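You operate a simulated robot arm through the tools that you are given. There is no shell and no other tool.

Carry out the task below with a simulated robot arm. There is one attempt and no reset: what you move stays moved.

Task
Press the blue cap home and stand the can in the free well.
Fine: yellow dial to 6 bar and left there, white switch on, slider in, then the yellow button once; slider out; the well is in the long grey tray. Set down upright: white can with a spray button.
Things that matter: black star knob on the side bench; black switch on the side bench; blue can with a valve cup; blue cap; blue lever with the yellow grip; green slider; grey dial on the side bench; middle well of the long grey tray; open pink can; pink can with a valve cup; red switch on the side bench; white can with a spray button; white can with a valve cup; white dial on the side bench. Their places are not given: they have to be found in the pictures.

It is judged by the outcome, as a careful person would: the job done as asked, and still so three seconds after it is handed in. It fails if anything else is knocked over, pushed out of place, dropped, spilled or broken. A push-on lid holds only when it is set on centred and level and pressed home; a screw cap is set on level and turned clockwise until tight.

Robot
A 6-joint arm with a two-finger gripper, fixed in place. Base frame: the origin is on the floor under the middle of its stand, x ahead of it, y to its left, z up; the work surface is at about z = 80. Units: cm, degrees, N and s.
It reaches about 157.2 cm from its shoulder. Its first joint turns from -166.0 to 166.0 degrees. Payload 2.45 kg.
The TCP is the grasp point between the finger pads, 2 cm short of the fingertips. In the tool frame z runs along the fingers and y along their closing line. The gripper opens to 14 cm; its body begins 16.8 cm behind the TCP.
Orientation is that of the tool frame in the base frame, as a unit quaternion [w, x, y, z]. With the fingers straight down and closing along the base's y, the tool's x points along the base's -x, its y along +y and its z along -z.

Tools
- The arm moves only by the tool apply_moves. Its argument "motion" is a list of rows, each a list of 3 entries, a list of its own where there are three numbers: the turn, a rotation vector about the tool's x, y, z in degrees, then the shift along the tool's x, y, z in cm, then the gripper command, from -1 (fully open) to 1 (shut), values between in proportion. In form: [[[rx, ry, rz], [dx, dy, dz], hand], ...]. A call has 1 to 20 rows; each row shifts and turns the commanded pose from where the row before left it, along the tool's axes as they then stand. Each row takes 0.2 s and may step no farther than 5 cm and 8.6 degrees from the row before; otherwise, or with a gripper value out of range, the whole call is refused. Where a pose cannot be reached the arm comes as near as it can. A force on the tool above 70 N (or 10 N above the force at the start of the call, whichever is more), or a blocked arm, ends the call early, and 0.2 s more pass. The fingers move at their own pace (about 4.5 cm/s each) and stop on an object; they squeeze with about 24 N. The grip force told is the motor's: it shows also when the fingers shut on nothing. Time passes only in rows, and 0.2 s behind the last, so rows that do not move let the fingers close. The reply holds the time, the measured pose of the TCP, the force on the tool along the base axes, the opening and the grip force, in the units named above and with some noise, with the torque about the TCP (base axes, N m) and any sound that the robot's microphone picked up.
- Cameras (640 x 400 px; columns grow to the right, rows downward): "scene" is fixed at [21.91, 50.04, 137.93]; the picture's right is [-0.76, -0.64, 0.00], its down [-0.24, 0.29, -0.93] and it looks along [0.60, -0.71, -0.38] (base axes); focal length 371 px, centre (320, 200). "wrist" rides on the gripper at [7.8, 1.1, -20.9] in the tool frame; the picture's right is [-0.14, 0.99, 0.00], its down [-0.92, -0.13, -0.37] and it looks along [-0.37, -0.05, 0.93] (tool axes); focal length 280 px, centre (320, 200).
- capture(camera): a new picture of that camera. The clock stands still meanwhile.
- point_at(camera, pixels): for up to 12 pixels [column, row] of the newest picture of that camera ("zoom" is the newest enlarged one), the place [x, y, z] in the base frame of the surface seen there, good to about 0.2 cm. The clock stands still meanwhile.
- zoom(camera, box): a new picture of the part [left, top, right, bottom] of that camera's present view, enlarged. The clock stands still meanwhile.
- finish_job(): hands the job in; it is judged then, once.

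Open the gripper and draw the arm clear of the work before you hand the job in, unless the task says otherwise.

The tools are called after "Emit:" as a command line: name --argument value ..., lists and objects as JSON in quotes. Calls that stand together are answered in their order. apply_moves: Moves the arm, as the interface text tells. Its arguments: {"type":"object","properties":{"motion":{"type":"array","items":{"type":"array"}}},"required":["motion"]} The other tools are called the same way: capture (camera) takes a picture; point_at (camera, pixels) gives the place of the surface under pixels of a picture; zoom (camera, box) takes an enlarged picture of a part of a camera's view; finish_job () hands the job in.

At the start:

```text
time: 0.0
tcp_pos: [70.75, -7.23, 118.39]
tcp_rot: [0.001, 0.0, 1.0, 0.001]
contact_force: [-0.3, 0.0, -0.1]
wrist_torque: [-0.01, 0.04, 0.03]
grip_width: 14.01
gripper_force: 0.1
```

scene: 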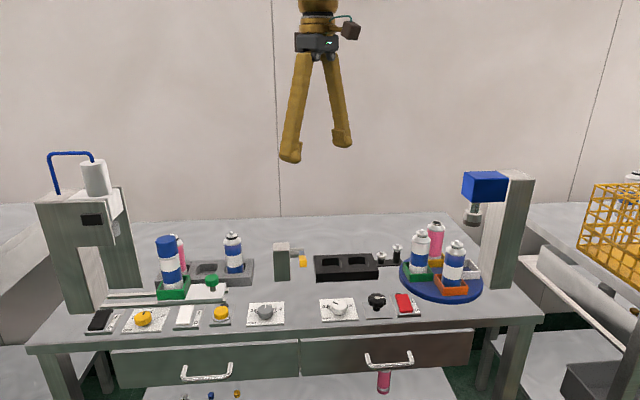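
wrist: 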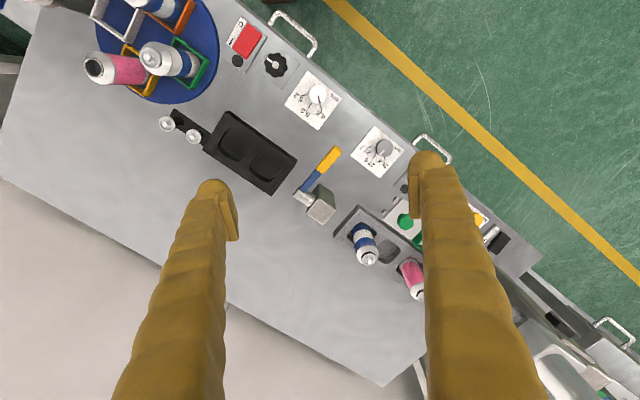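

I'll start by looking closely at the scene: the left part with the press station (cols 30-250) and the right part with the turntable (cols 390-530).

Emit:
zoom --camera "scene" --box '[30, 140, 270, 340]'

Emit:
zoom --camera "scene" --box '[250, 160, 540, 340]'

Emit:
zoom --camera "wrist" --box '[280, 120, 560, 310]'

```text
2.00 times, centred on (150, 240) of scene
```

zoom: 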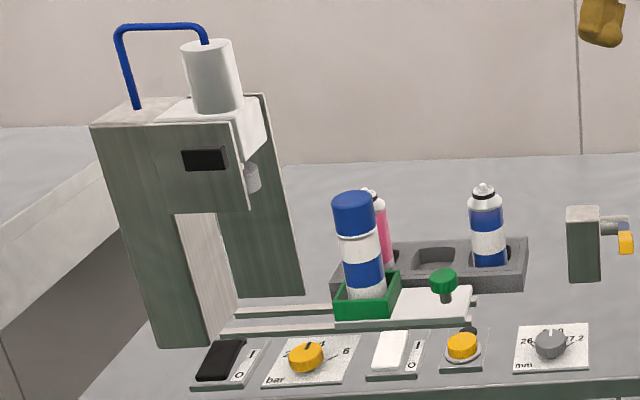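

```text
2.21 times, centred on (395, 250) of scene
```

zoom: 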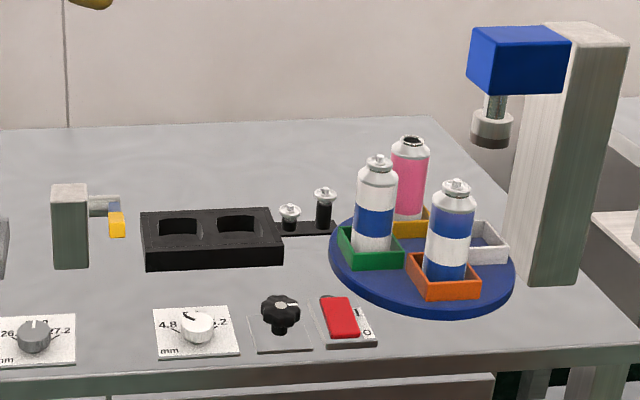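

```text
2.11 times, centred on (420, 215) of wrist
```

zoom: 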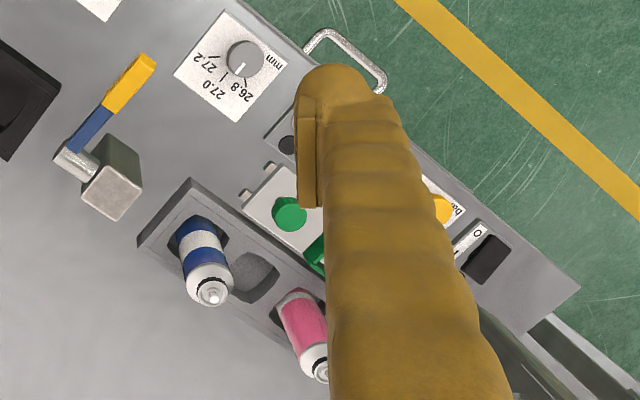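

The press station is at left: slider with green nest and green knob, can with the blue cap, yellow dial, white switch and yellow button. I'll zoom in more tightly on the controls and measure points.

Emit:
zoom --camera "scene" --box '[80, 290, 240, 340]'

Emit:
zoom --camera "scene" --box '[130, 220, 270, 310]'

Emit:
zoom --camera "scene" --box '[30, 140, 150, 320]'

Emit:
point_at --camera "scene" --pixels '[[166, 240], [168, 265], [172, 285], [212, 280], [208, 291], [233, 240], [234, 262], [208, 270], [144, 316], [185, 315], [221, 313], [100, 320]]'

```text
4.00 times, centred on (160, 315) of scene
```

zoom: 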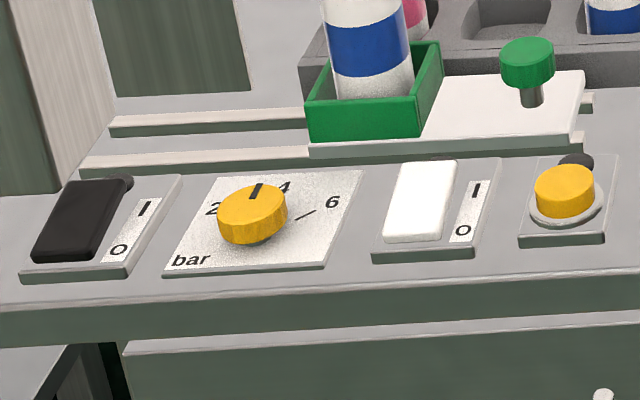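

```text
4.44 times, centred on (200, 265) of scene
```

zoom: 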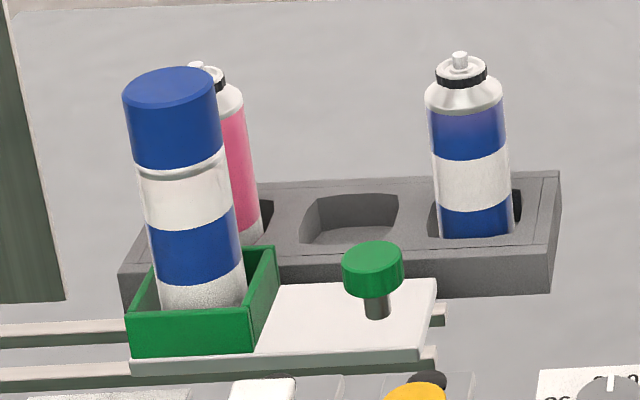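

```text
2.22 times, centred on (90, 230) of scene
```

zoom: 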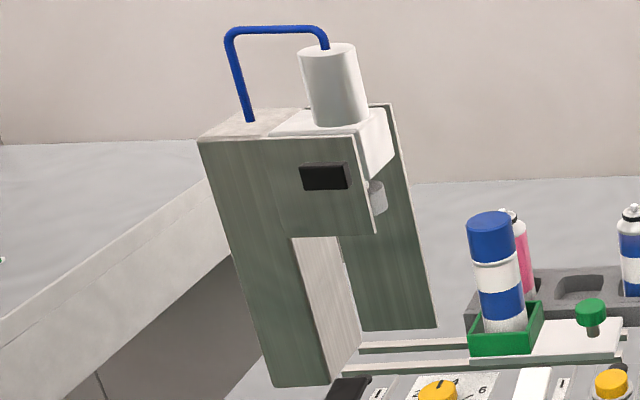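

```text
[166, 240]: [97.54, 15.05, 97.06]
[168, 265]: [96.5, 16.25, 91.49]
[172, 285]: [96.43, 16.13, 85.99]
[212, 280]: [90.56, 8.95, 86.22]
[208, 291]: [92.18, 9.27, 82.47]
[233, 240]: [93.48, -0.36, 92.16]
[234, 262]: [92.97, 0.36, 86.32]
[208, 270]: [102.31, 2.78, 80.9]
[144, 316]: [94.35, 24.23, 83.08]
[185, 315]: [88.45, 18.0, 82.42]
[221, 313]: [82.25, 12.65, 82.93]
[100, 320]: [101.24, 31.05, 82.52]
```

The dial pointer stands at about 3-4 bar (between 2 and 4/6), and the white switch needs checking. I'll measure the slider, nest and knob points in a fresh zoomed view.

Emit:
zoom --camera "scene" --box '[130, 220, 270, 310]'

Emit:
point_at --camera "zoom" --pixels '[[371, 255], [371, 278], [377, 305], [435, 285], [412, 345], [130, 355], [250, 350], [440, 320], [432, 365], [170, 85], [135, 140], [208, 140]]'

Emit:
point_at --camera "zoom" --pixels '[[128, 315], [247, 315], [276, 250], [554, 175], [548, 290], [120, 275], [350, 265], [355, 215], [312, 220], [400, 195], [460, 55], [460, 75]]'

```text
4.44 times, centred on (200, 265) of scene
```

zoom: 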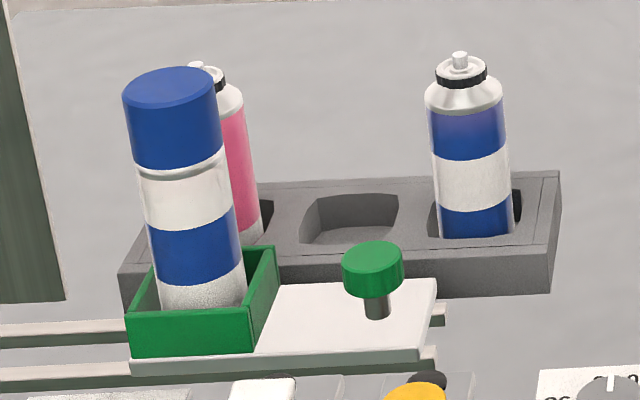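

```text
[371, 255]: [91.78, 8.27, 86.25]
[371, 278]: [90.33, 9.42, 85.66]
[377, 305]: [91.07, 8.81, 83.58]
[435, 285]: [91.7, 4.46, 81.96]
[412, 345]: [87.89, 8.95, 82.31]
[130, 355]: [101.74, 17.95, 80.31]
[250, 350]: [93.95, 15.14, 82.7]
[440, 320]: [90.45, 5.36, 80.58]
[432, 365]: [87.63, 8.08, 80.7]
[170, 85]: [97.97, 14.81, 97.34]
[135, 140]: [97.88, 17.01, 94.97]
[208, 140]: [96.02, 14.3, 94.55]
```

```text
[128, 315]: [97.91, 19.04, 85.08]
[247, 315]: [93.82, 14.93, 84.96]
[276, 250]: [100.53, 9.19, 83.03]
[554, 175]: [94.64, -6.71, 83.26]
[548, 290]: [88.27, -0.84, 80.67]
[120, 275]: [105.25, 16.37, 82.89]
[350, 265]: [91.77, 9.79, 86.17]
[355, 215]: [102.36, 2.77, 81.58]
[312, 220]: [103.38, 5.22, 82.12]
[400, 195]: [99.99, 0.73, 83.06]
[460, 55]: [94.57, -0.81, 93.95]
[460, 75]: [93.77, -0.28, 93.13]
```

The slider runs along about (0.707, 0.707), with tray behind it. Now I measure the press tower, ram and controls in zoomed views.

Emit:
zoom --camera "scene" --box '[30, 140, 150, 320]'

Emit:
point_at --camera "zoom" --pixels '[[200, 145], [352, 140], [375, 228], [378, 195], [290, 245], [335, 60], [390, 110], [430, 320], [340, 250], [325, 380], [362, 345], [275, 380]]'

Emit:
zoom --camera "scene" --box '[80, 290, 240, 340]'

Emit:
point_at --camera "zoom" --pixels '[[252, 210], [252, 188], [275, 235], [225, 225], [310, 213], [285, 187], [209, 207], [330, 202], [265, 245], [120, 210], [60, 240], [110, 190]]'

Emit:
point_at --camera "zoom" --pixels '[[428, 170], [410, 230], [475, 190], [462, 230], [565, 180], [565, 200], [576, 160], [560, 238], [385, 255], [500, 165], [170, 270], [350, 180]]'

```text
2.22 times, centred on (90, 230) of scene
```

zoom: 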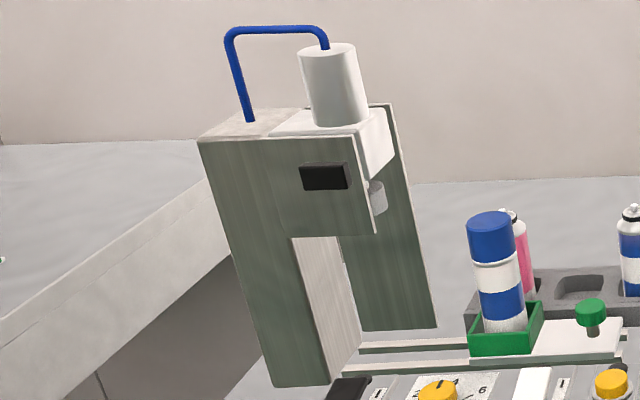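

```text
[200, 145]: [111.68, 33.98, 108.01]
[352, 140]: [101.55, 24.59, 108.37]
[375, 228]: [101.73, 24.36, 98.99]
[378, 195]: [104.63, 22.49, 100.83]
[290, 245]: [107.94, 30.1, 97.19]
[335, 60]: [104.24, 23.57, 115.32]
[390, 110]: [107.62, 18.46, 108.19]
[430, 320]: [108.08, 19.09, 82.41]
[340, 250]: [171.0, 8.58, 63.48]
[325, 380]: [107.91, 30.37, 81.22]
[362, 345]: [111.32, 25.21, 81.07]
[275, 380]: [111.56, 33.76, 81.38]
```

```text
4.00 times, centred on (160, 315) of scene
```

zoom: 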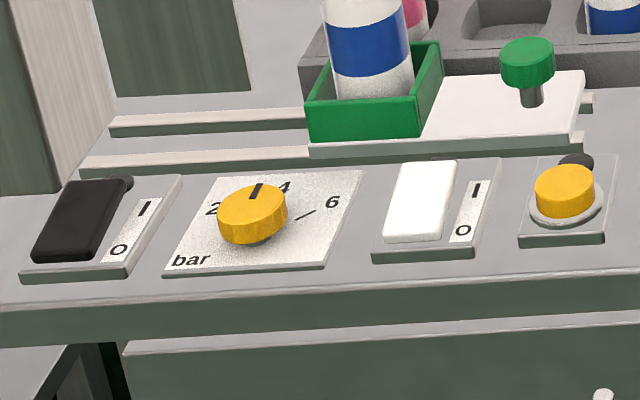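

```text
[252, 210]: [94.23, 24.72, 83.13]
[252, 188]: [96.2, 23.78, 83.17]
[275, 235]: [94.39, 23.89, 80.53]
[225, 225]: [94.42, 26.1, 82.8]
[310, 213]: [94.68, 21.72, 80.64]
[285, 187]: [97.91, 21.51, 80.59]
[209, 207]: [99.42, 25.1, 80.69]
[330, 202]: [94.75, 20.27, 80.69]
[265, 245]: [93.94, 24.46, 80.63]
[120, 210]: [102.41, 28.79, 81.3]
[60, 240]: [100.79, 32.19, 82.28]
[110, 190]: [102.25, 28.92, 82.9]
```

```text
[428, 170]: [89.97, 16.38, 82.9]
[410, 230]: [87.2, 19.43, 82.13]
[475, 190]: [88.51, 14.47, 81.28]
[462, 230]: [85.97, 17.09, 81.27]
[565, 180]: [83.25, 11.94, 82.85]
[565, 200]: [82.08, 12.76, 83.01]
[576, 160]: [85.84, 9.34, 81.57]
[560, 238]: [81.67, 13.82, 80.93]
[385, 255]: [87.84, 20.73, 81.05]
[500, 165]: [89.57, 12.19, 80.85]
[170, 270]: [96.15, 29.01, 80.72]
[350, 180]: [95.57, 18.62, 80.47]
```

White rocker is higher on its I side (z 82.9 vs 82.1), so it is off; dial points to about 3 bar. I'll measure the gripper fingers too, to know their clearances, and look at what the wrist view shows of the station.

Emit:
zoom --camera "scene" --box '[260, 0, 380, 170]'

Emit:
point_at --camera "zoom" --pixels '[[195, 365], [270, 370], [232, 340], [240, 375], [380, 330], [425, 330], [400, 345], [215, 220], [265, 220], [230, 110], [395, 115], [440, 70]]'

```text
2.35 times, centred on (320, 85) of scene
```

zoom: 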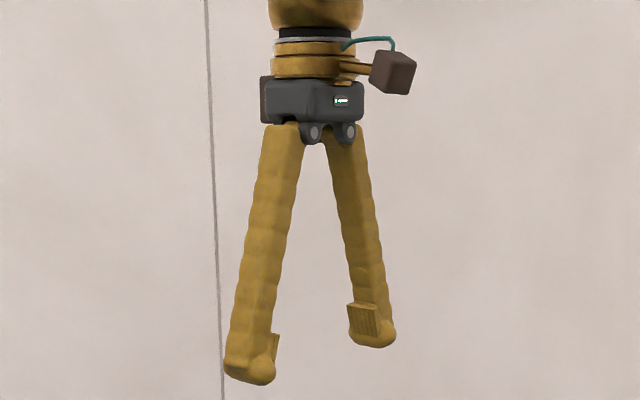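

```text
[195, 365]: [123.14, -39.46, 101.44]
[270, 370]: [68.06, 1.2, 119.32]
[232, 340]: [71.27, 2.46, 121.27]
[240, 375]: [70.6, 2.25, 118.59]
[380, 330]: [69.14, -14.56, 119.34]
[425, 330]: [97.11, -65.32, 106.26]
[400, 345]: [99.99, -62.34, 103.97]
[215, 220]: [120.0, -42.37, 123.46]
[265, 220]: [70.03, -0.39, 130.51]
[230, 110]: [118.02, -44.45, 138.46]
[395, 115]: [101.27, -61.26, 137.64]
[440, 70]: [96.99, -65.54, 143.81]
```

The fingers are about 2.7 cm thick and 3 cm wide, and the table is turned 45° in the base frame. I'll yaw the tool 45° (tool x pointing away from the press) and move above the station at z≈105 for a top view.

Emit:
apply_moves --motion '[[[0, 0, -7.5], [0, 0, 0], -1], [[0, 0, -7.5], [0, 0, 0], -1], [[0, 0, -7.5], [0, 0, 0], -1], [[0, 0, -7.5], [0, 0, 0], -1], [[0, 0, -7.5], [0, 0, 0], -1], [[0, 0, -7.5], [0, 0, 0], -1], [[0, 0, 0], [-3.85, -0.143, 2.0], -1], [[0, 0, 0], [-3.85, -0.143, 2.0], -1], [[0, 0, 0], [-3.85, -0.143, 2.0], -1], [[0, 0, 0], [-3.85, -0.143, 2.0], -1], [[0, 0, 0], [-3.85, -0.143, 2.0], -1], [[0, 0, 0], [-3.85, -0.143, 2.0], -1], [[0, 0, 0], [0, 0, 0], -1]]'

Emit:
capture --camera "wrist"

Emit:
capture --camera "scene"

```text
time: 2.8
tcp_pos: [87.92, 8.53, 106.41]
tcp_rot: [0.0, -0.383, 0.924, 0.0]
contact_force: [0.4, -0.2, -0.3]
wrist_torque: [0.02, 0.01, 0.02]
grip_width: 13.99
gripper_force: 0.0
```

```text
taken
```

wrist: 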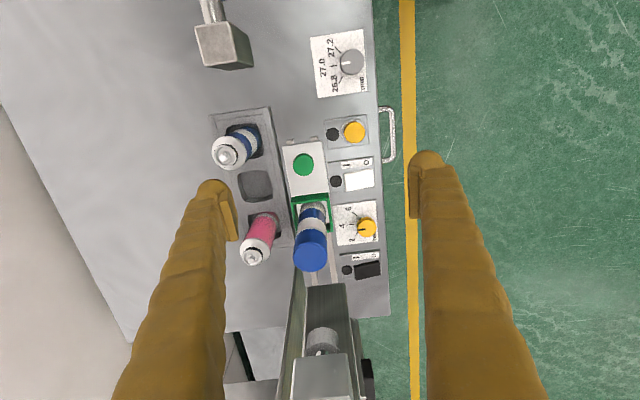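

```text
taken
```

scene: 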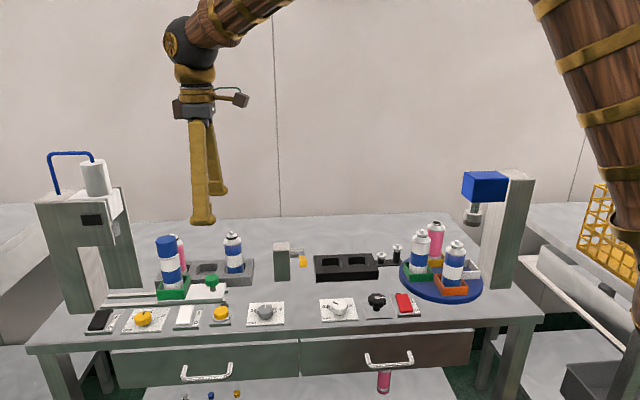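

The wrist view now shows the slider (knob at (303,165), can cap at (311,252)), tray wells, and controls. I'll zoom on it and measure.

Emit:
zoom --camera "wrist" --box '[200, 100, 400, 225]'

Emit:
point_at --camera "zoom" --pixels '[[330, 205], [330, 175], [330, 235], [290, 320], [415, 317], [300, 140], [406, 140], [180, 265], [150, 265], [215, 265], [175, 225], [180, 315]]'

Emit:
point_at --camera "zoom" --pixels '[[495, 100], [425, 107], [505, 255], [436, 260], [485, 225], [470, 210], [530, 205], [534, 405], [470, 395], [467, 340], [435, 350], [520, 265]]'

Emit:
zoom --camera "wrist" --box '[290, 180, 410, 290]'

```text
3.20 times, centred on (300, 162) of wrist
```

zoom: 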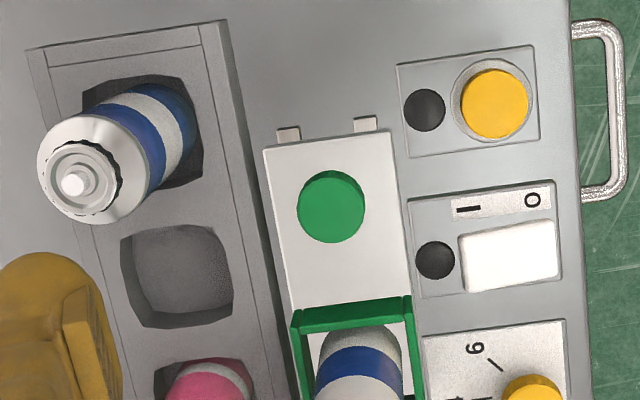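

```text
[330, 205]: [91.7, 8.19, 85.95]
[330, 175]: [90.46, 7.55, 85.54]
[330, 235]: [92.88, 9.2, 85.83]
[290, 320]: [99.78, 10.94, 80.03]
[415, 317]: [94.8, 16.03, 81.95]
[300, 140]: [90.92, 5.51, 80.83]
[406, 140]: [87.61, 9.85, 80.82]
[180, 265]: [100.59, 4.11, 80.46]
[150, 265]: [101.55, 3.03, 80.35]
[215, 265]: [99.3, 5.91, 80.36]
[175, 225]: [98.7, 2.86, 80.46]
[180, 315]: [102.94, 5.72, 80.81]
```

```text
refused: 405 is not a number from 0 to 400
```

```text
3.64 times, centred on (350, 235) of wrist
```

zoom: 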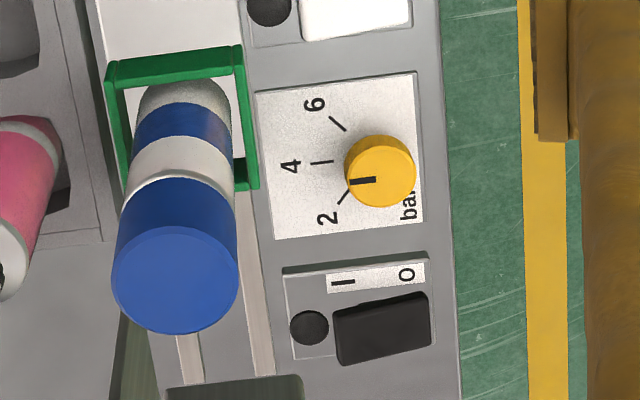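

The dial shows ticks 2 at (343,196), 4 at (322,162), 6 at (338,124) in the zoom; the pointer (362,180) is between 2 and 4. I'll measure these exactly.

Emit:
point_at --camera "zoom" --pixels '[[338, 203], [348, 191], [312, 162], [332, 161], [330, 117], [345, 130], [375, 180], [352, 181], [383, 170], [383, 143], [412, 170], [380, 203]]'

Emit:
point_at --camera "zoom" --pixels '[[256, 92], [415, 72], [424, 222], [275, 240], [309, 328], [350, 340], [415, 320], [106, 80], [240, 50], [250, 185], [175, 280], [120, 190]]'

Emit:
zoom --camera "wrist" --box '[300, 100, 400, 200]'

```text
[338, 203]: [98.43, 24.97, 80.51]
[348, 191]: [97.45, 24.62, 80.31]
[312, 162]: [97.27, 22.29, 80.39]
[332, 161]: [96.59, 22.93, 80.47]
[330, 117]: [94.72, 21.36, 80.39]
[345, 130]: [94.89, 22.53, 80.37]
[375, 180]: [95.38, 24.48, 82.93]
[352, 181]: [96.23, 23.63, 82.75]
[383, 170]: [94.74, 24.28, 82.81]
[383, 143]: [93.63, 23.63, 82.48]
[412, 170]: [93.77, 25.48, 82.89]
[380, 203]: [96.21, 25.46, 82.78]
```

```text
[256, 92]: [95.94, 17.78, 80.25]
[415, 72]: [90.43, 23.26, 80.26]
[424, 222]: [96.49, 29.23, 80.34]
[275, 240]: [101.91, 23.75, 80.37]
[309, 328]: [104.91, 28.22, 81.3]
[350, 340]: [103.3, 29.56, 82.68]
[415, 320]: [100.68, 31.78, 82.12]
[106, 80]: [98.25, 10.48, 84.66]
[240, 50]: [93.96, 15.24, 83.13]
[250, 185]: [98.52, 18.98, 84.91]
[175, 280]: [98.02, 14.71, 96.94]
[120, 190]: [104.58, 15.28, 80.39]
```

```text
4.00 times, centred on (350, 150) of wrist
```

zoom: 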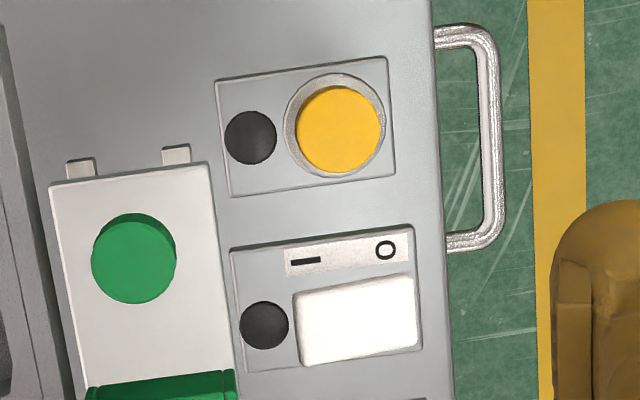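

I need the pointer angle more precisely; zooming close on the dial in both cameras.

Emit:
zoom --camera "wrist" --box '[335, 200, 385, 250]'

Emit:
zoom --camera "scene" --box '[120, 300, 170, 335]'

```text
8.00 times, centred on (360, 225) of wrist
```

zoom: 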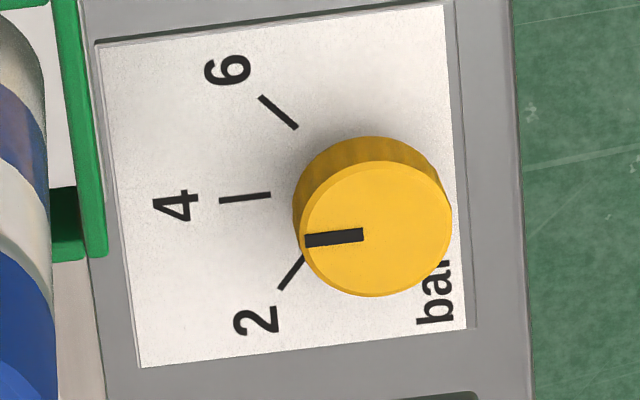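

```text
11.43 times, centred on (145, 318) of scene
```

zoom: 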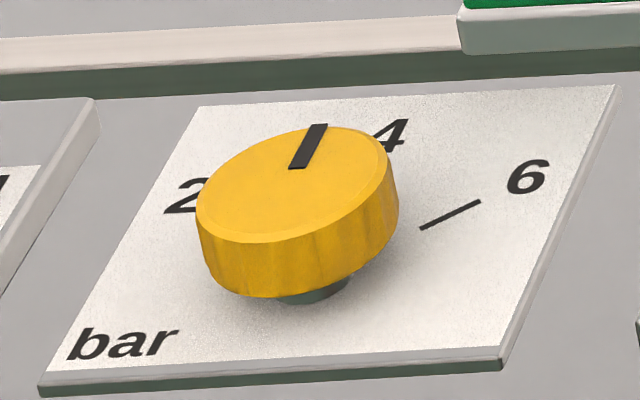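

The pointer (305,241)-(363,234) is parallel to the 4 tick, so the dial reads about 4 bar. I'll measure the tick endpoints precisely in the 8x zoom to get the angle to 6.

Emit:
zoom --camera "wrist" --box '[335, 200, 385, 250]'

Emit:
point_at --camera "zoom" --pixels '[[262, 97], [297, 128], [221, 200], [270, 195], [281, 288], [303, 258], [306, 240], [362, 234], [376, 165], [376, 293], [304, 229], [449, 229]]'

```text
8.00 times, centred on (360, 225) of wrist
```

zoom: 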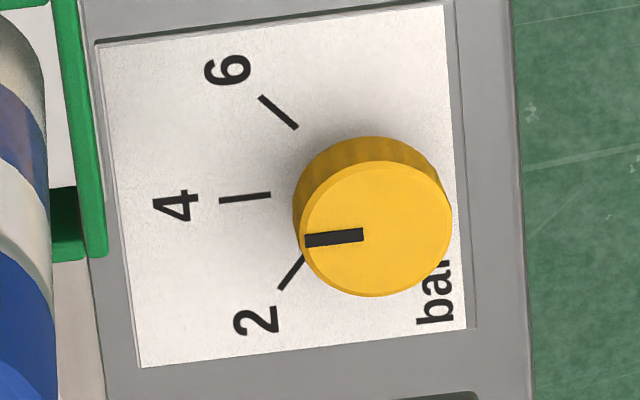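

```text
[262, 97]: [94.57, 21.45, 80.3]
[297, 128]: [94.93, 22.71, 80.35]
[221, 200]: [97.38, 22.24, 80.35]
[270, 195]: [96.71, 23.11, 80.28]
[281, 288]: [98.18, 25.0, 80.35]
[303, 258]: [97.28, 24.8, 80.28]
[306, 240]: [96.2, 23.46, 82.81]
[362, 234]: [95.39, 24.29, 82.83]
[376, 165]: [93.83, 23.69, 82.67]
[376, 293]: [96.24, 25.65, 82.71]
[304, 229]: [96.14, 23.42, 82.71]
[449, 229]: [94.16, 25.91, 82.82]
```

The tick angles are about +8° (2), -44° (4), -98° (6) around centre ≈(95.1, 24.5); the pointer is at about -45° (4 bar). Now I measure the button, switch and slider knob in a close zoom.

Emit:
zoom --camera "wrist" --box '[300, 100, 400, 200]'

Emit:
point_at --camera "zoom" --pixels '[[340, 90], [340, 168], [300, 128], [378, 128], [340, 128], [300, 298], [410, 280], [415, 340], [303, 358], [355, 320], [264, 325], [133, 262]]'

Emit:
point_at --camera "zoom" --pixels '[[133, 225], [133, 300], [95, 262], [172, 262], [80, 165], [176, 155], [55, 190], [207, 168], [228, 360], [232, 372], [100, 395], [60, 300]]'

```text
4.00 times, centred on (350, 150) of wrist
```

zoom: 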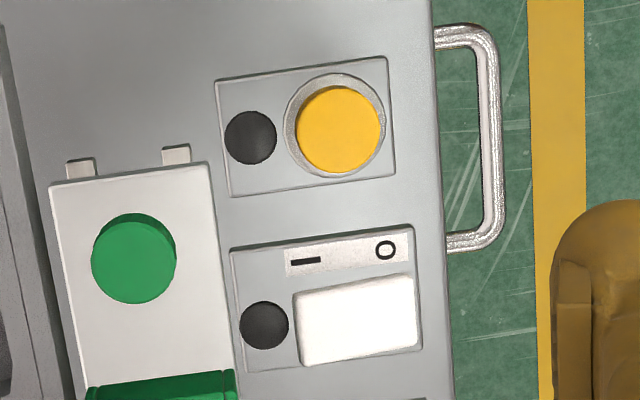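

```text
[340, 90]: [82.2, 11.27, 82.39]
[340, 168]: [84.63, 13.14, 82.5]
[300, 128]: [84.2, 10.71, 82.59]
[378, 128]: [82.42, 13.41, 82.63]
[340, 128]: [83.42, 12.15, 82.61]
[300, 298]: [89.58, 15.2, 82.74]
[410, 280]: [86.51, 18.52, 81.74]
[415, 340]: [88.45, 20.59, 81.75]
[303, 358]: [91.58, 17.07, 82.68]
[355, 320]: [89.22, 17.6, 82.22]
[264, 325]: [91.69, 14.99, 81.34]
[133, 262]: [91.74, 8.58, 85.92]
```

```text
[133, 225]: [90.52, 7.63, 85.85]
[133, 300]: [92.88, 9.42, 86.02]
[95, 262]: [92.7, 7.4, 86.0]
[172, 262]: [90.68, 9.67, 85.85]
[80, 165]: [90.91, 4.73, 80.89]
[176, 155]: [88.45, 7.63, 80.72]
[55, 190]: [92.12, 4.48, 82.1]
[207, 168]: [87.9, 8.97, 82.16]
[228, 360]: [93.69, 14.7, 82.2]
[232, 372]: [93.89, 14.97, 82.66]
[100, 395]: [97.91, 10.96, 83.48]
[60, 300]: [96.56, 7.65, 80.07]
```

Key spots: button (83.4,12.15,82.6), switch I-end (90.2,16.8,82.7), slider knob (91.7,8.55,86), cap centre (98.0,14.7). Now I check the gripper body's width against the press head with the scene camera.

Emit:
zoom --camera "scene" --box '[150, 70, 270, 230]'

Emit:
point_at --camera "zoom" --pixels '[[228, 85], [232, 110], [335, 100], [265, 90], [300, 100], [278, 130], [440, 75], [455, 70], [280, 370], [350, 355], [290, 390], [320, 90]]'

```text
2.50 times, centred on (210, 150) of scene
```

zoom: 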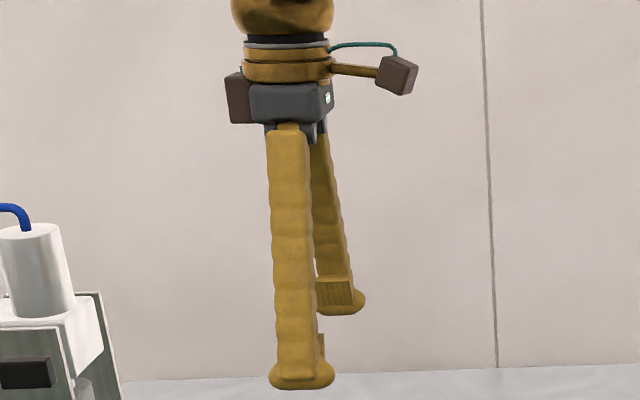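

```text
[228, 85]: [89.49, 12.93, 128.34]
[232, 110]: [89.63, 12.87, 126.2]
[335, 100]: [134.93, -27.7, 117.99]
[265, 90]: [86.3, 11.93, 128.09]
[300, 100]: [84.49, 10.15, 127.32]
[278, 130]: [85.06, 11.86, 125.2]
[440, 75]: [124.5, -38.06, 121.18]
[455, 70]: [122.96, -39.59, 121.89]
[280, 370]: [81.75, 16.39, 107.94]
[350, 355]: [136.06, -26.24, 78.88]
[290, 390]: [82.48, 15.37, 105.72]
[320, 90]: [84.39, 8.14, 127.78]
```

The gripper body is within about 5 cm of its axis, and the press head corner is 6.5 cm from the dial axis, so a vertical approach fits. I'll turn 10° more, close the fingers to about 4.6 cm, and travel high to above the dial at (95.1, 24.5).

Emit:
apply_moves --motion '[[[0, 0, -5], [0, 0, 0], 0.343], [[0, 0, -5], [0, 0, 0], 0.343], [[0, 0, 0], [0, 0, 0], 0.343], [[0, 0, 0], [0, 0, 0], 0.343], [[0, 0, 0], [0, 0, 0], 0.343], [[0, 0, 0], [-4.3, 0.82, 0], 0.343], [[0, 0, 0], [-4.3, 0.82, 0], 0.343], [[0, 0, 0], [-4.3, 0.82, 0], 0.343], [[0, 0, 0], [-4.3, 0.82, 0], 0.343], [[0, 0, 0], [0, 0, 0], 0.343], [[0, 0, 0], [0, 0, 0], 0.343]]'

Emit:
capture --camera "wrist"

Emit:
capture --camera "scene"

```text
time: 5.2
tcp_pos: [95.08, 24.43, 106.45]
tcp_rot: [0.0, -0.462, 0.887, -0.001]
contact_force: [0.0, -0.4, -0.2]
wrist_torque: [0.03, 0.0, 0.01]
grip_width: 4.6
gripper_force: 0.0
```

```text
taken
```

wrist: 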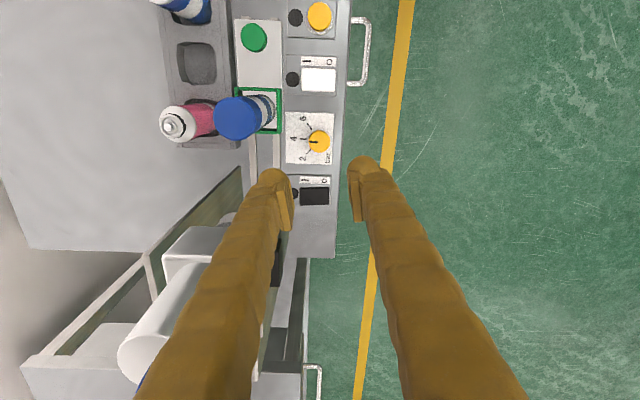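

```text
taken
```

scene: 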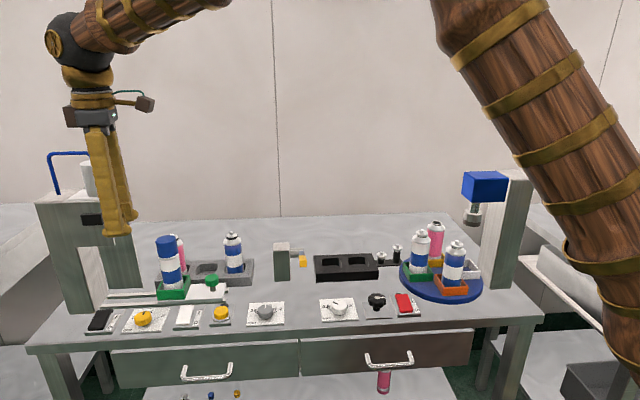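

The TCP is above the dial at (95.08, 24.43). The dial is now seen at about (318,142); I'll verify its centre before descending.

Emit:
zoom --camera "wrist" --box '[280, 105, 350, 175]'

Emit:
point_at --camera "zoom" --pixels '[[355, 142], [355, 268], [295, 205], [418, 205], [316, 160], [400, 160], [310, 245], [400, 245], [300, 199], [352, 205], [230, 215], [262, 210]]'

```text
5.71 times, centred on (315, 140) of wrist
```

zoom: 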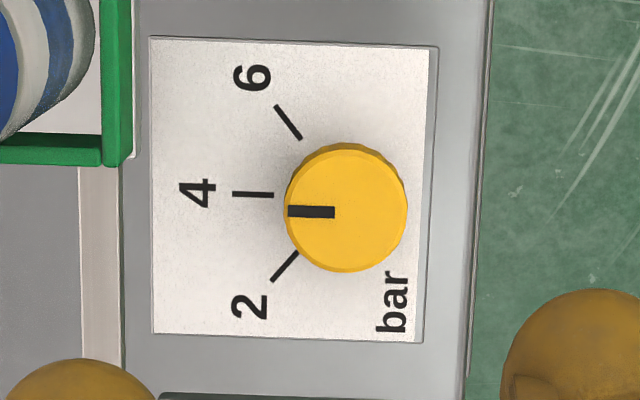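

```text
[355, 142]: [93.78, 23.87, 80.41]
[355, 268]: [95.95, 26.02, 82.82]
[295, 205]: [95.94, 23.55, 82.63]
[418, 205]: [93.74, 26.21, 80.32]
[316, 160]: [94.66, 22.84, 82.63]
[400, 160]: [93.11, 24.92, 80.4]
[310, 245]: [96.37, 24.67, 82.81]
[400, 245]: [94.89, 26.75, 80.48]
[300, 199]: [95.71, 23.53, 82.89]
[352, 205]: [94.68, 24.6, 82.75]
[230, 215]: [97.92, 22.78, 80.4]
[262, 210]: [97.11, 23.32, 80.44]
```

Refined dial centre is ≈(95.0, 24.6). I adjust slightly and descend around the knob to z≈85 first.

Emit:
apply_moves --motion '[[[0, 0, 0], [-0.093, 0.163, 0], 0.343], [[0, 0, 0], [0, 0, 4.5], 0.343], [[0, 0, 0], [0, 0, 4.5], 0.343], [[0, 0, 0], [0, 0, 4.5], 0.343], [[0, 0, 0], [0, 0, 4.5], 0.343], [[0, 0, 0], [0, 0, 3.0], 0.343], [[0, 0, 0], [0, 0, 0], 0.343]]'

Emit:
capture --camera "wrist"

Emit:
zoom --camera "scene" --box '[50, 150, 250, 340]'

```text
time: 6.8
tcp_pos: [94.75, 24.68, 85.48]
tcp_rot: [0.0, -0.462, 0.887, 0.0]
contact_force: [-0.6, -0.7, 0.3]
wrist_torque: [-0.04, -0.01, 0.05]
grip_width: 4.62
gripper_force: 0.0
```

```text
taken
```

wrist: 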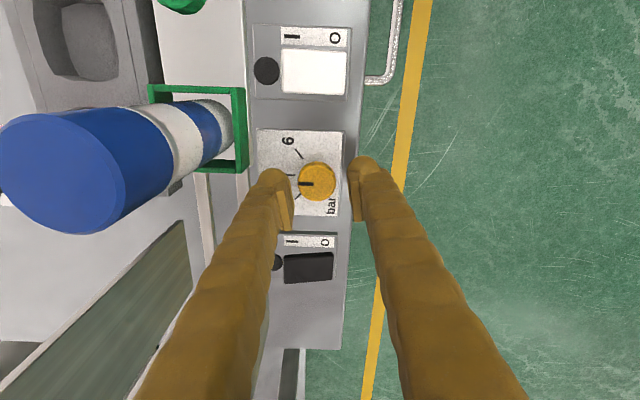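

```text
2.11 times, centred on (150, 245) of scene
```

zoom: 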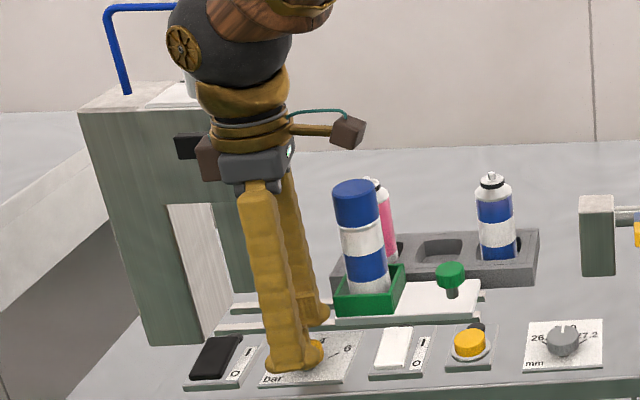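

The knob is centred between the fingers at about (318,182). I lower to z≈82.9 and close on it.

Emit:
apply_moves --motion '[[[0, 0, 0], [0, -0.15, 1.4], 0.343], [[0, 0, 0], [0, 0, 1.1], 0.343], [[0, 0, 0], [0, 0, 0], 0.343]]'

Emit:
zoom --camera "wrist" --box '[240, 120, 400, 240]'

```text
time: 7.6
tcp_pos: [94.92, 24.56, 82.79]
tcp_rot: [0.0, -0.462, 0.887, 0.0]
contact_force: [0.4, -0.1, -0.3]
wrist_torque: [0.0, 0.0, -0.01]
grip_width: 4.61
gripper_force: 0.0
```

```text
3.33 times, centred on (320, 180) of wrist
```

zoom: 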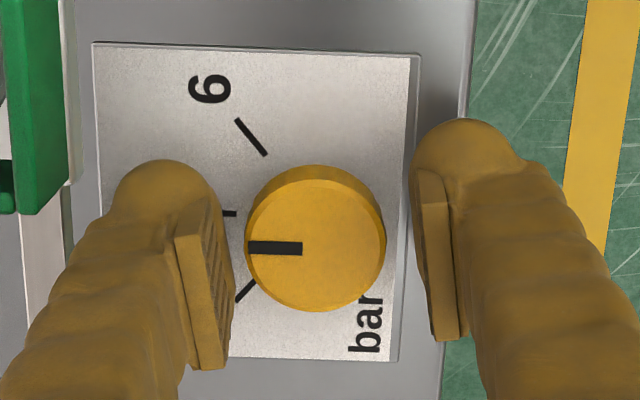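

The knob sits between the pads, about 0.1-0.2 cm off centre. I nudge and close on it.

Emit:
apply_moves --motion '[[[0, 0, 0], [0.1, -0.15, 0], 0.343], [[0, 0, 0], [0, 0, 0], 1], [[0, 0, 0], [0, 0, 0], 1], [[0, 0, 0], [0, 0, 0], 1]]'

Emit:
zoom --camera "wrist" --box '[240, 120, 400, 240]'

```text
time: 8.6
tcp_pos: [95.03, 24.59, 82.83]
tcp_rot: [0.0, -0.462, 0.887, 0.0]
contact_force: [-7.9, 4.5, 1.3]
wrist_torque: [0.06, 0.06, 0.01]
grip_width: 3.23
gripper_force: 43.6
```

```text
3.33 times, centred on (320, 180) of wrist
```

zoom: 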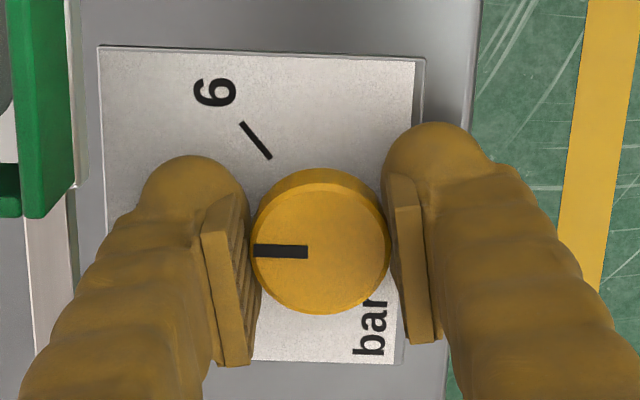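

The knob is gripped (3.23 cm). I ease the side force and turn clockwise 40° first, then look.

Emit:
apply_moves --motion '[[[0, 0, 0], [0, 0.1, 0], 1], [[0, 0, 5], [0, 0, 0], 1], [[0, 0, 5], [0, 0, 0], 1], [[0, 0, 5], [0, 0, 0], 1], [[0, 0, 5], [0, 0, 0], 1], [[0, 0, 5], [0, 0, 0], 1], [[0, 0, 5], [0, 0, 0], 1], [[0, 0, 5], [0, 0, 0], 1], [[0, 0, 5], [0, 0, 0], 1], [[0, 0, 0], [0, 0, 0], 1]]'

Emit:
zoom --camera "wrist" --box '[240, 120, 400, 240]'

```text
time: 10.8
tcp_pos: [94.89, 24.5, 82.8]
tcp_rot: [0.001, -0.13, 0.991, 0.0]
contact_force: [23.9, 3.0, -13.0]
wrist_torque: [0.12, -0.25, 0.0]
grip_width: 3.22
gripper_force: 45.2
```

```text
3.33 times, centred on (320, 180) of wrist
```

zoom: 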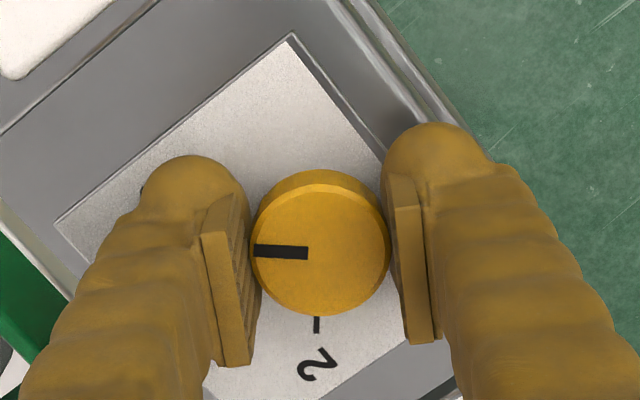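

The knob turned along with the gripper (pointer fixed relative to the fingers), but side force built to 24 N along base x. I relieve it and turn another 13°.

Emit:
apply_moves --motion '[[[0, 0, 0], [-0.15, 0, 0], 1], [[0, 0, 4.5], [-0.05, 0, 0], 1], [[0, 0, 4.5], [0, 0, 0], 1], [[0, 0, 4], [0, 0, 0], 1], [[0, 0, 0], [0, 0, 0], 1]]'

Emit:
zoom --camera "wrist" --box '[240, 120, 400, 240]'

Emit:
zoom --camera "scene" --box '[110, 285, 190, 345]'

```text
time: 12.0
tcp_pos: [95.07, 24.51, 82.98]
tcp_rot: [0.0, -0.018, 1.0, 0.0]
contact_force: [-19.9, -12.3, 1.1]
wrist_torque: [-0.1, 0.26, 0.28]
grip_width: 3.21
gripper_force: 44.7
```

```text
3.33 times, centred on (320, 180) of wrist
```

zoom: 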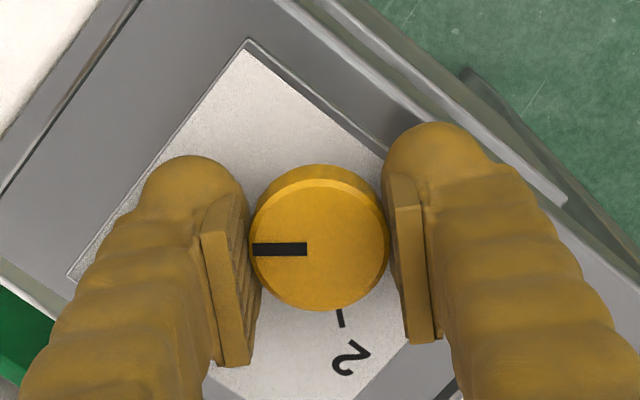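

```text
6.67 times, centred on (150, 315) of scene
```

zoom: 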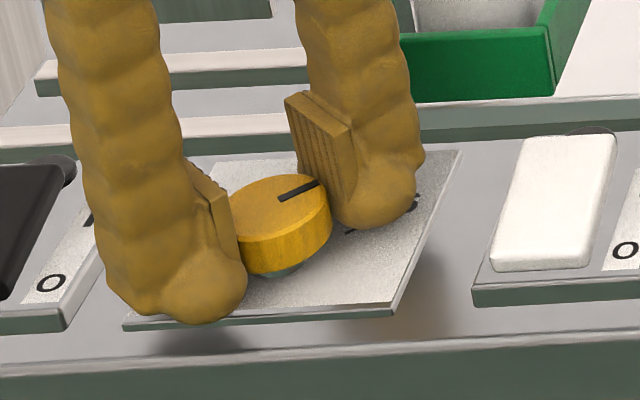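

The pointer (280,195)-(318,183) in the scene zoom now points toward 6. I ease off the lateral force, open, rise, and check the reading.

Emit:
apply_moves --motion '[[[0, 0, 0], [0.1, -0.1, 0], 1], [[0, 0, 0], [0, 0, 0], 0.343], [[0, 0, 0], [0, 0, 0], 0.343], [[0, 0, 0], [0, 0, 0], 0.343], [[0, 0, 0], [0, 0, -2.5], 0.343], [[0, 0, 0], [0, 0, -4.5], 0.343], [[0, 0, 0], [0, 0, -4.5], 0.343], [[0, 0, 0], [0, 0, -4.5], 0.343], [[0, 0, 0], [0, 0, 0], 0.343]]'

Emit:
zoom --camera "scene" --box '[120, 300, 170, 335]'

Emit:
capture --camera "wrist"

```text
time: 14.0
tcp_pos: [95.08, 24.25, 99.04]
tcp_rot: [0.0, -0.018, 1.0, 0.0]
contact_force: [-0.6, 0.2, -0.3]
wrist_torque: [0.01, 0.01, 0.03]
grip_width: 4.63
gripper_force: 0.0
```

```text
11.43 times, centred on (145, 318) of scene
```

zoom: 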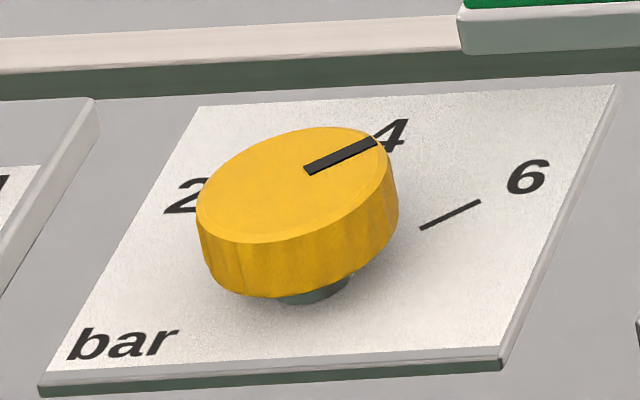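

```text
taken
```

wrist: 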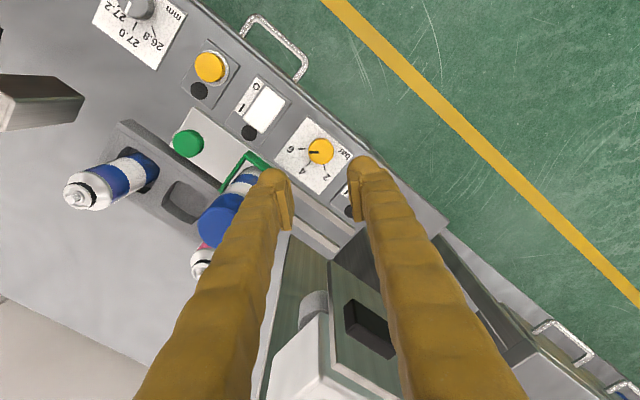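

In the scene zoom the pointer slope (67,-28) matches the 6 tick's slope (60,-26). I verify in the wrist view.

Emit:
zoom --camera "wrist" --box '[280, 115, 350, 190]'

Emit:
point_at --camera "zoom" --pixels '[[235, 165], [285, 175], [300, 190], [345, 195]]'

```text
5.33 times, centred on (315, 152) of wrist
```

zoom: 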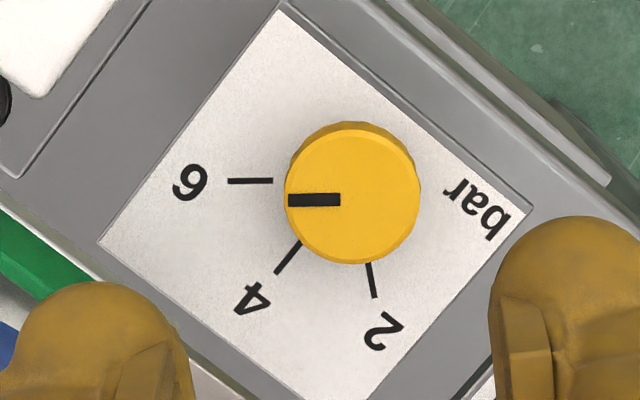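

```text
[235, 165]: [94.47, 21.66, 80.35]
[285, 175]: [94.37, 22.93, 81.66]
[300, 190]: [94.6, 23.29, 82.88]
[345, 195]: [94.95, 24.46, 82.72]
```

The pointer (289,200)-(340,199) is parallel to the 6 tick (228,181)-(272,181): dial is at 6 bar. Next I shut the fingers, turn so they lie along the slider direction, and move above the white switch's I end.

Emit:
apply_moves --motion '[[[0, 0, 0], [0, 0, -3], 1], [[0, 0, 7.85], [0, 0, 0], 1], [[0, 0, 7.85], [0, 0, 0], 1], [[0, 0, 7.85], [0, 0, 0], 1], [[0, 0, 7.85], [0, 0, 0], 1], [[0, 0, 7.85], [0, 0, 0], 1], [[0, 0, 7.85], [0, 0, 0], 1], [[0, 0, 0], [-0.65, -3.56, 0], 1], [[0, 0, 0], [-0.65, -3.56, 0], 1], [[0, 0, 0], [-0.65, -3.56, 0], 1], [[0, 0, 0], [0, 0, 0], 1], [[0, 0, 0], [0, 0, 0], 1]]'

Emit:
capture --camera "wrist"

Emit:
zoom --camera "scene" --box '[50, 120, 270, 340]'

```text
time: 16.6
tcp_pos: [88.82, 15.44, 101.98]
tcp_rot: [0.0, 0.383, 0.924, 0.0]
contact_force: [0.3, 0.2, 0.5]
wrist_torque: [-0.01, 0.0, 0.02]
grip_width: 0.05
gripper_force: 24.0
```

```text
taken
```

wrist: 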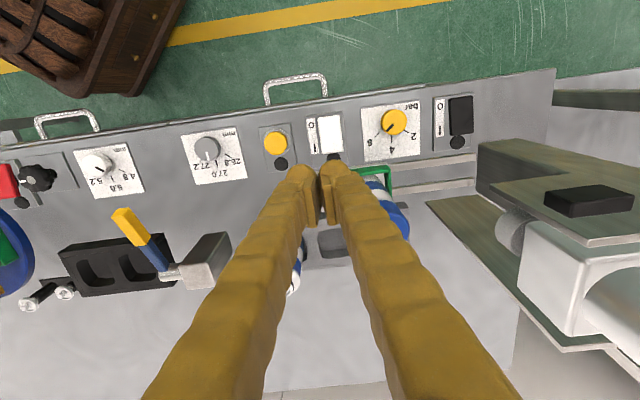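

```text
1.82 times, centred on (160, 230) of scene
```

zoom: 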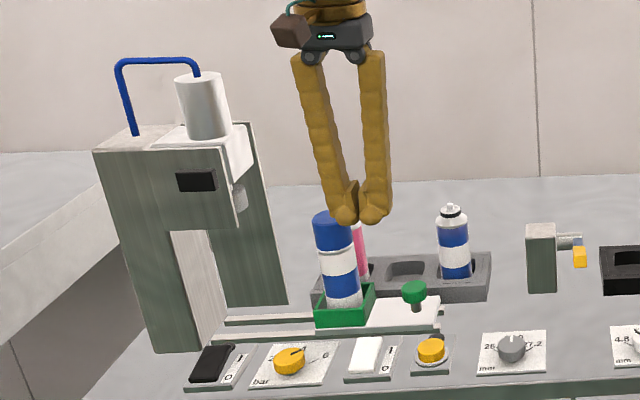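

The closed finger bulbs are about ±1.75 cm from the TCP, so the +y bulb is above the I end. I descend to just above the rocker (tip z≈83.4).

Emit:
apply_moves --motion '[[[0, 0, 0], [0, 0.1, 4.2], 1], [[0, 0, 0], [0, 0, 4.2], 1], [[0, 0, 0], [0, 0, 4.2], 1], [[0, 0, 0], [0, 0, 4.0], 1], [[0, 0, 0], [0, 0, 0], 1]]'

Emit:
zoom --camera "scene" --box '[140, 250, 250, 340]'

Emit:
capture --camera "wrist"

```text
time: 17.8
tcp_pos: [88.95, 15.4, 85.14]
tcp_rot: [0.0, 0.383, 0.924, -0.001]
contact_force: [1.3, -0.1, -0.2]
wrist_torque: [0.04, -0.01, -0.03]
grip_width: 0.01
gripper_force: 23.9
```

```text
4.44 times, centred on (195, 295) of scene
```

zoom: 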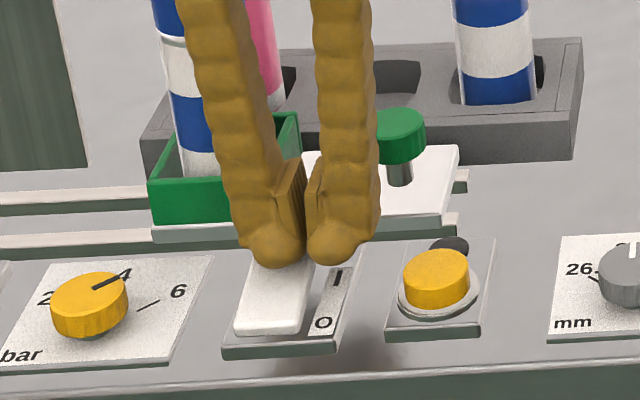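

```text
taken
```

wrist: 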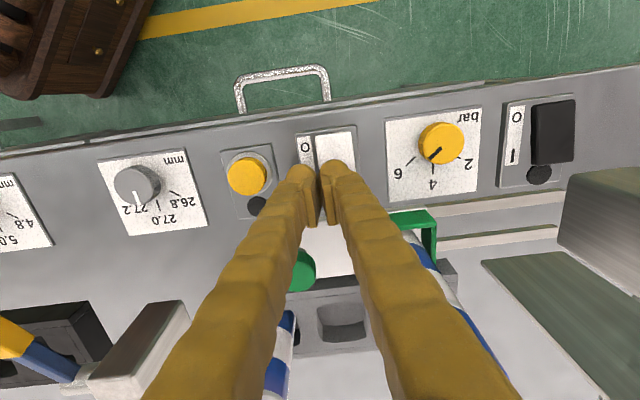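

The bulb stands over the I end of the rocker. I press down in small steps.

Emit:
apply_moves --motion '[[[0, 0, 0], [0, 0, 0.3], 1], [[0, 0, 0], [0, 0, 0.3], 1], [[0, 0, 0], [0, 0, 0.25], 1], [[0, 0, 0], [0, 0, 0.25], 1]]'

Emit:
zoom --camera "scene" --box '[140, 250, 250, 340]'

```text
time: 18.8
tcp_pos: [88.89, 15.36, 84.22]
tcp_rot: [0.001, 0.383, 0.924, 0.001]
contact_force: [3.6, -3.8, 8.8]
wrist_torque: [0.1, -0.06, -0.07]
grip_width: 0.0
gripper_force: 24.2
```

```text
4.44 times, centred on (195, 295) of scene
```

zoom: 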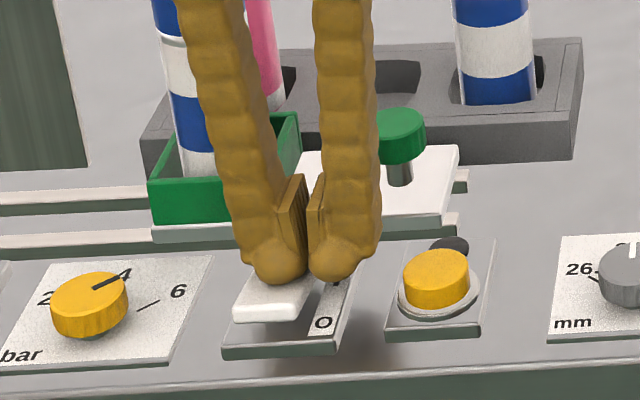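

The rocker's near (O) end has risen, so it is tipping over. I press a little further, then lift and check.

Emit:
apply_moves --motion '[[[0, 0, 0], [0, 0, 0.2], 1], [[0, 0, 0], [0, 0, 0.2], 1], [[0, 0, 0], [0, 0, 0], 1]]'

Emit:
apply_moves --motion '[[[0, 0, 0], [0, 0, -1.0], 1], [[0, 0, 0], [0, 0, -3.5], 1], [[0, 0, 0], [0, 0, -3.5], 1], [[0, 0, 0], [0, 0, 0], 1]]'

Emit:
zoom --camera "scene" --box '[140, 260, 250, 340]'

Emit:
capture --camera "wrist"

```text
time: 19.5
tcp_pos: [89.14, 15.68, 84.21]
tcp_rot: [0.003, 0.383, 0.924, 0.002]
contact_force: [-2.4, -2.1, 14.7]
wrist_torque: [0.23, 0.05, 0.16]
grip_width: 0.0
gripper_force: 24.8
stopped in row 3: the force on the tool passed its limit at 74 N (the readings are from after the stop); the commanded pose is now the measured one
```

```text
time: 20.5
tcp_pos: [88.99, 15.57, 92.15]
tcp_rot: [0.001, 0.384, 0.924, 0.002]
contact_force: [0.7, -0.5, -1.2]
wrist_torque: [0.03, -0.03, -0.03]
grip_width: 0.0
gripper_force: 24.3
```

```text
5.00 times, centred on (195, 300) of scene
```

zoom: 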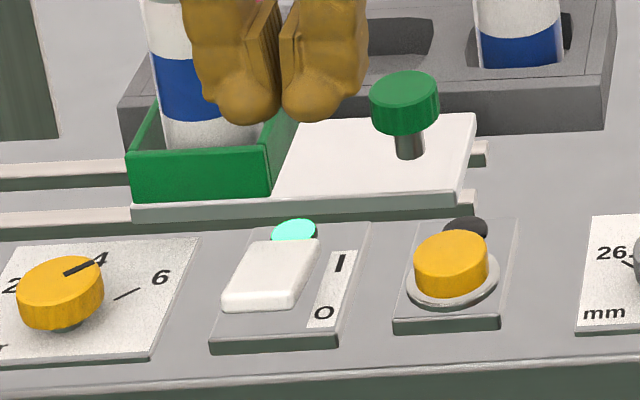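

```text
taken
```

wrist: 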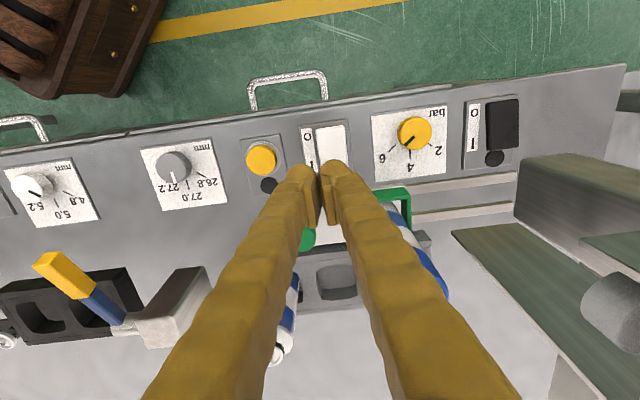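

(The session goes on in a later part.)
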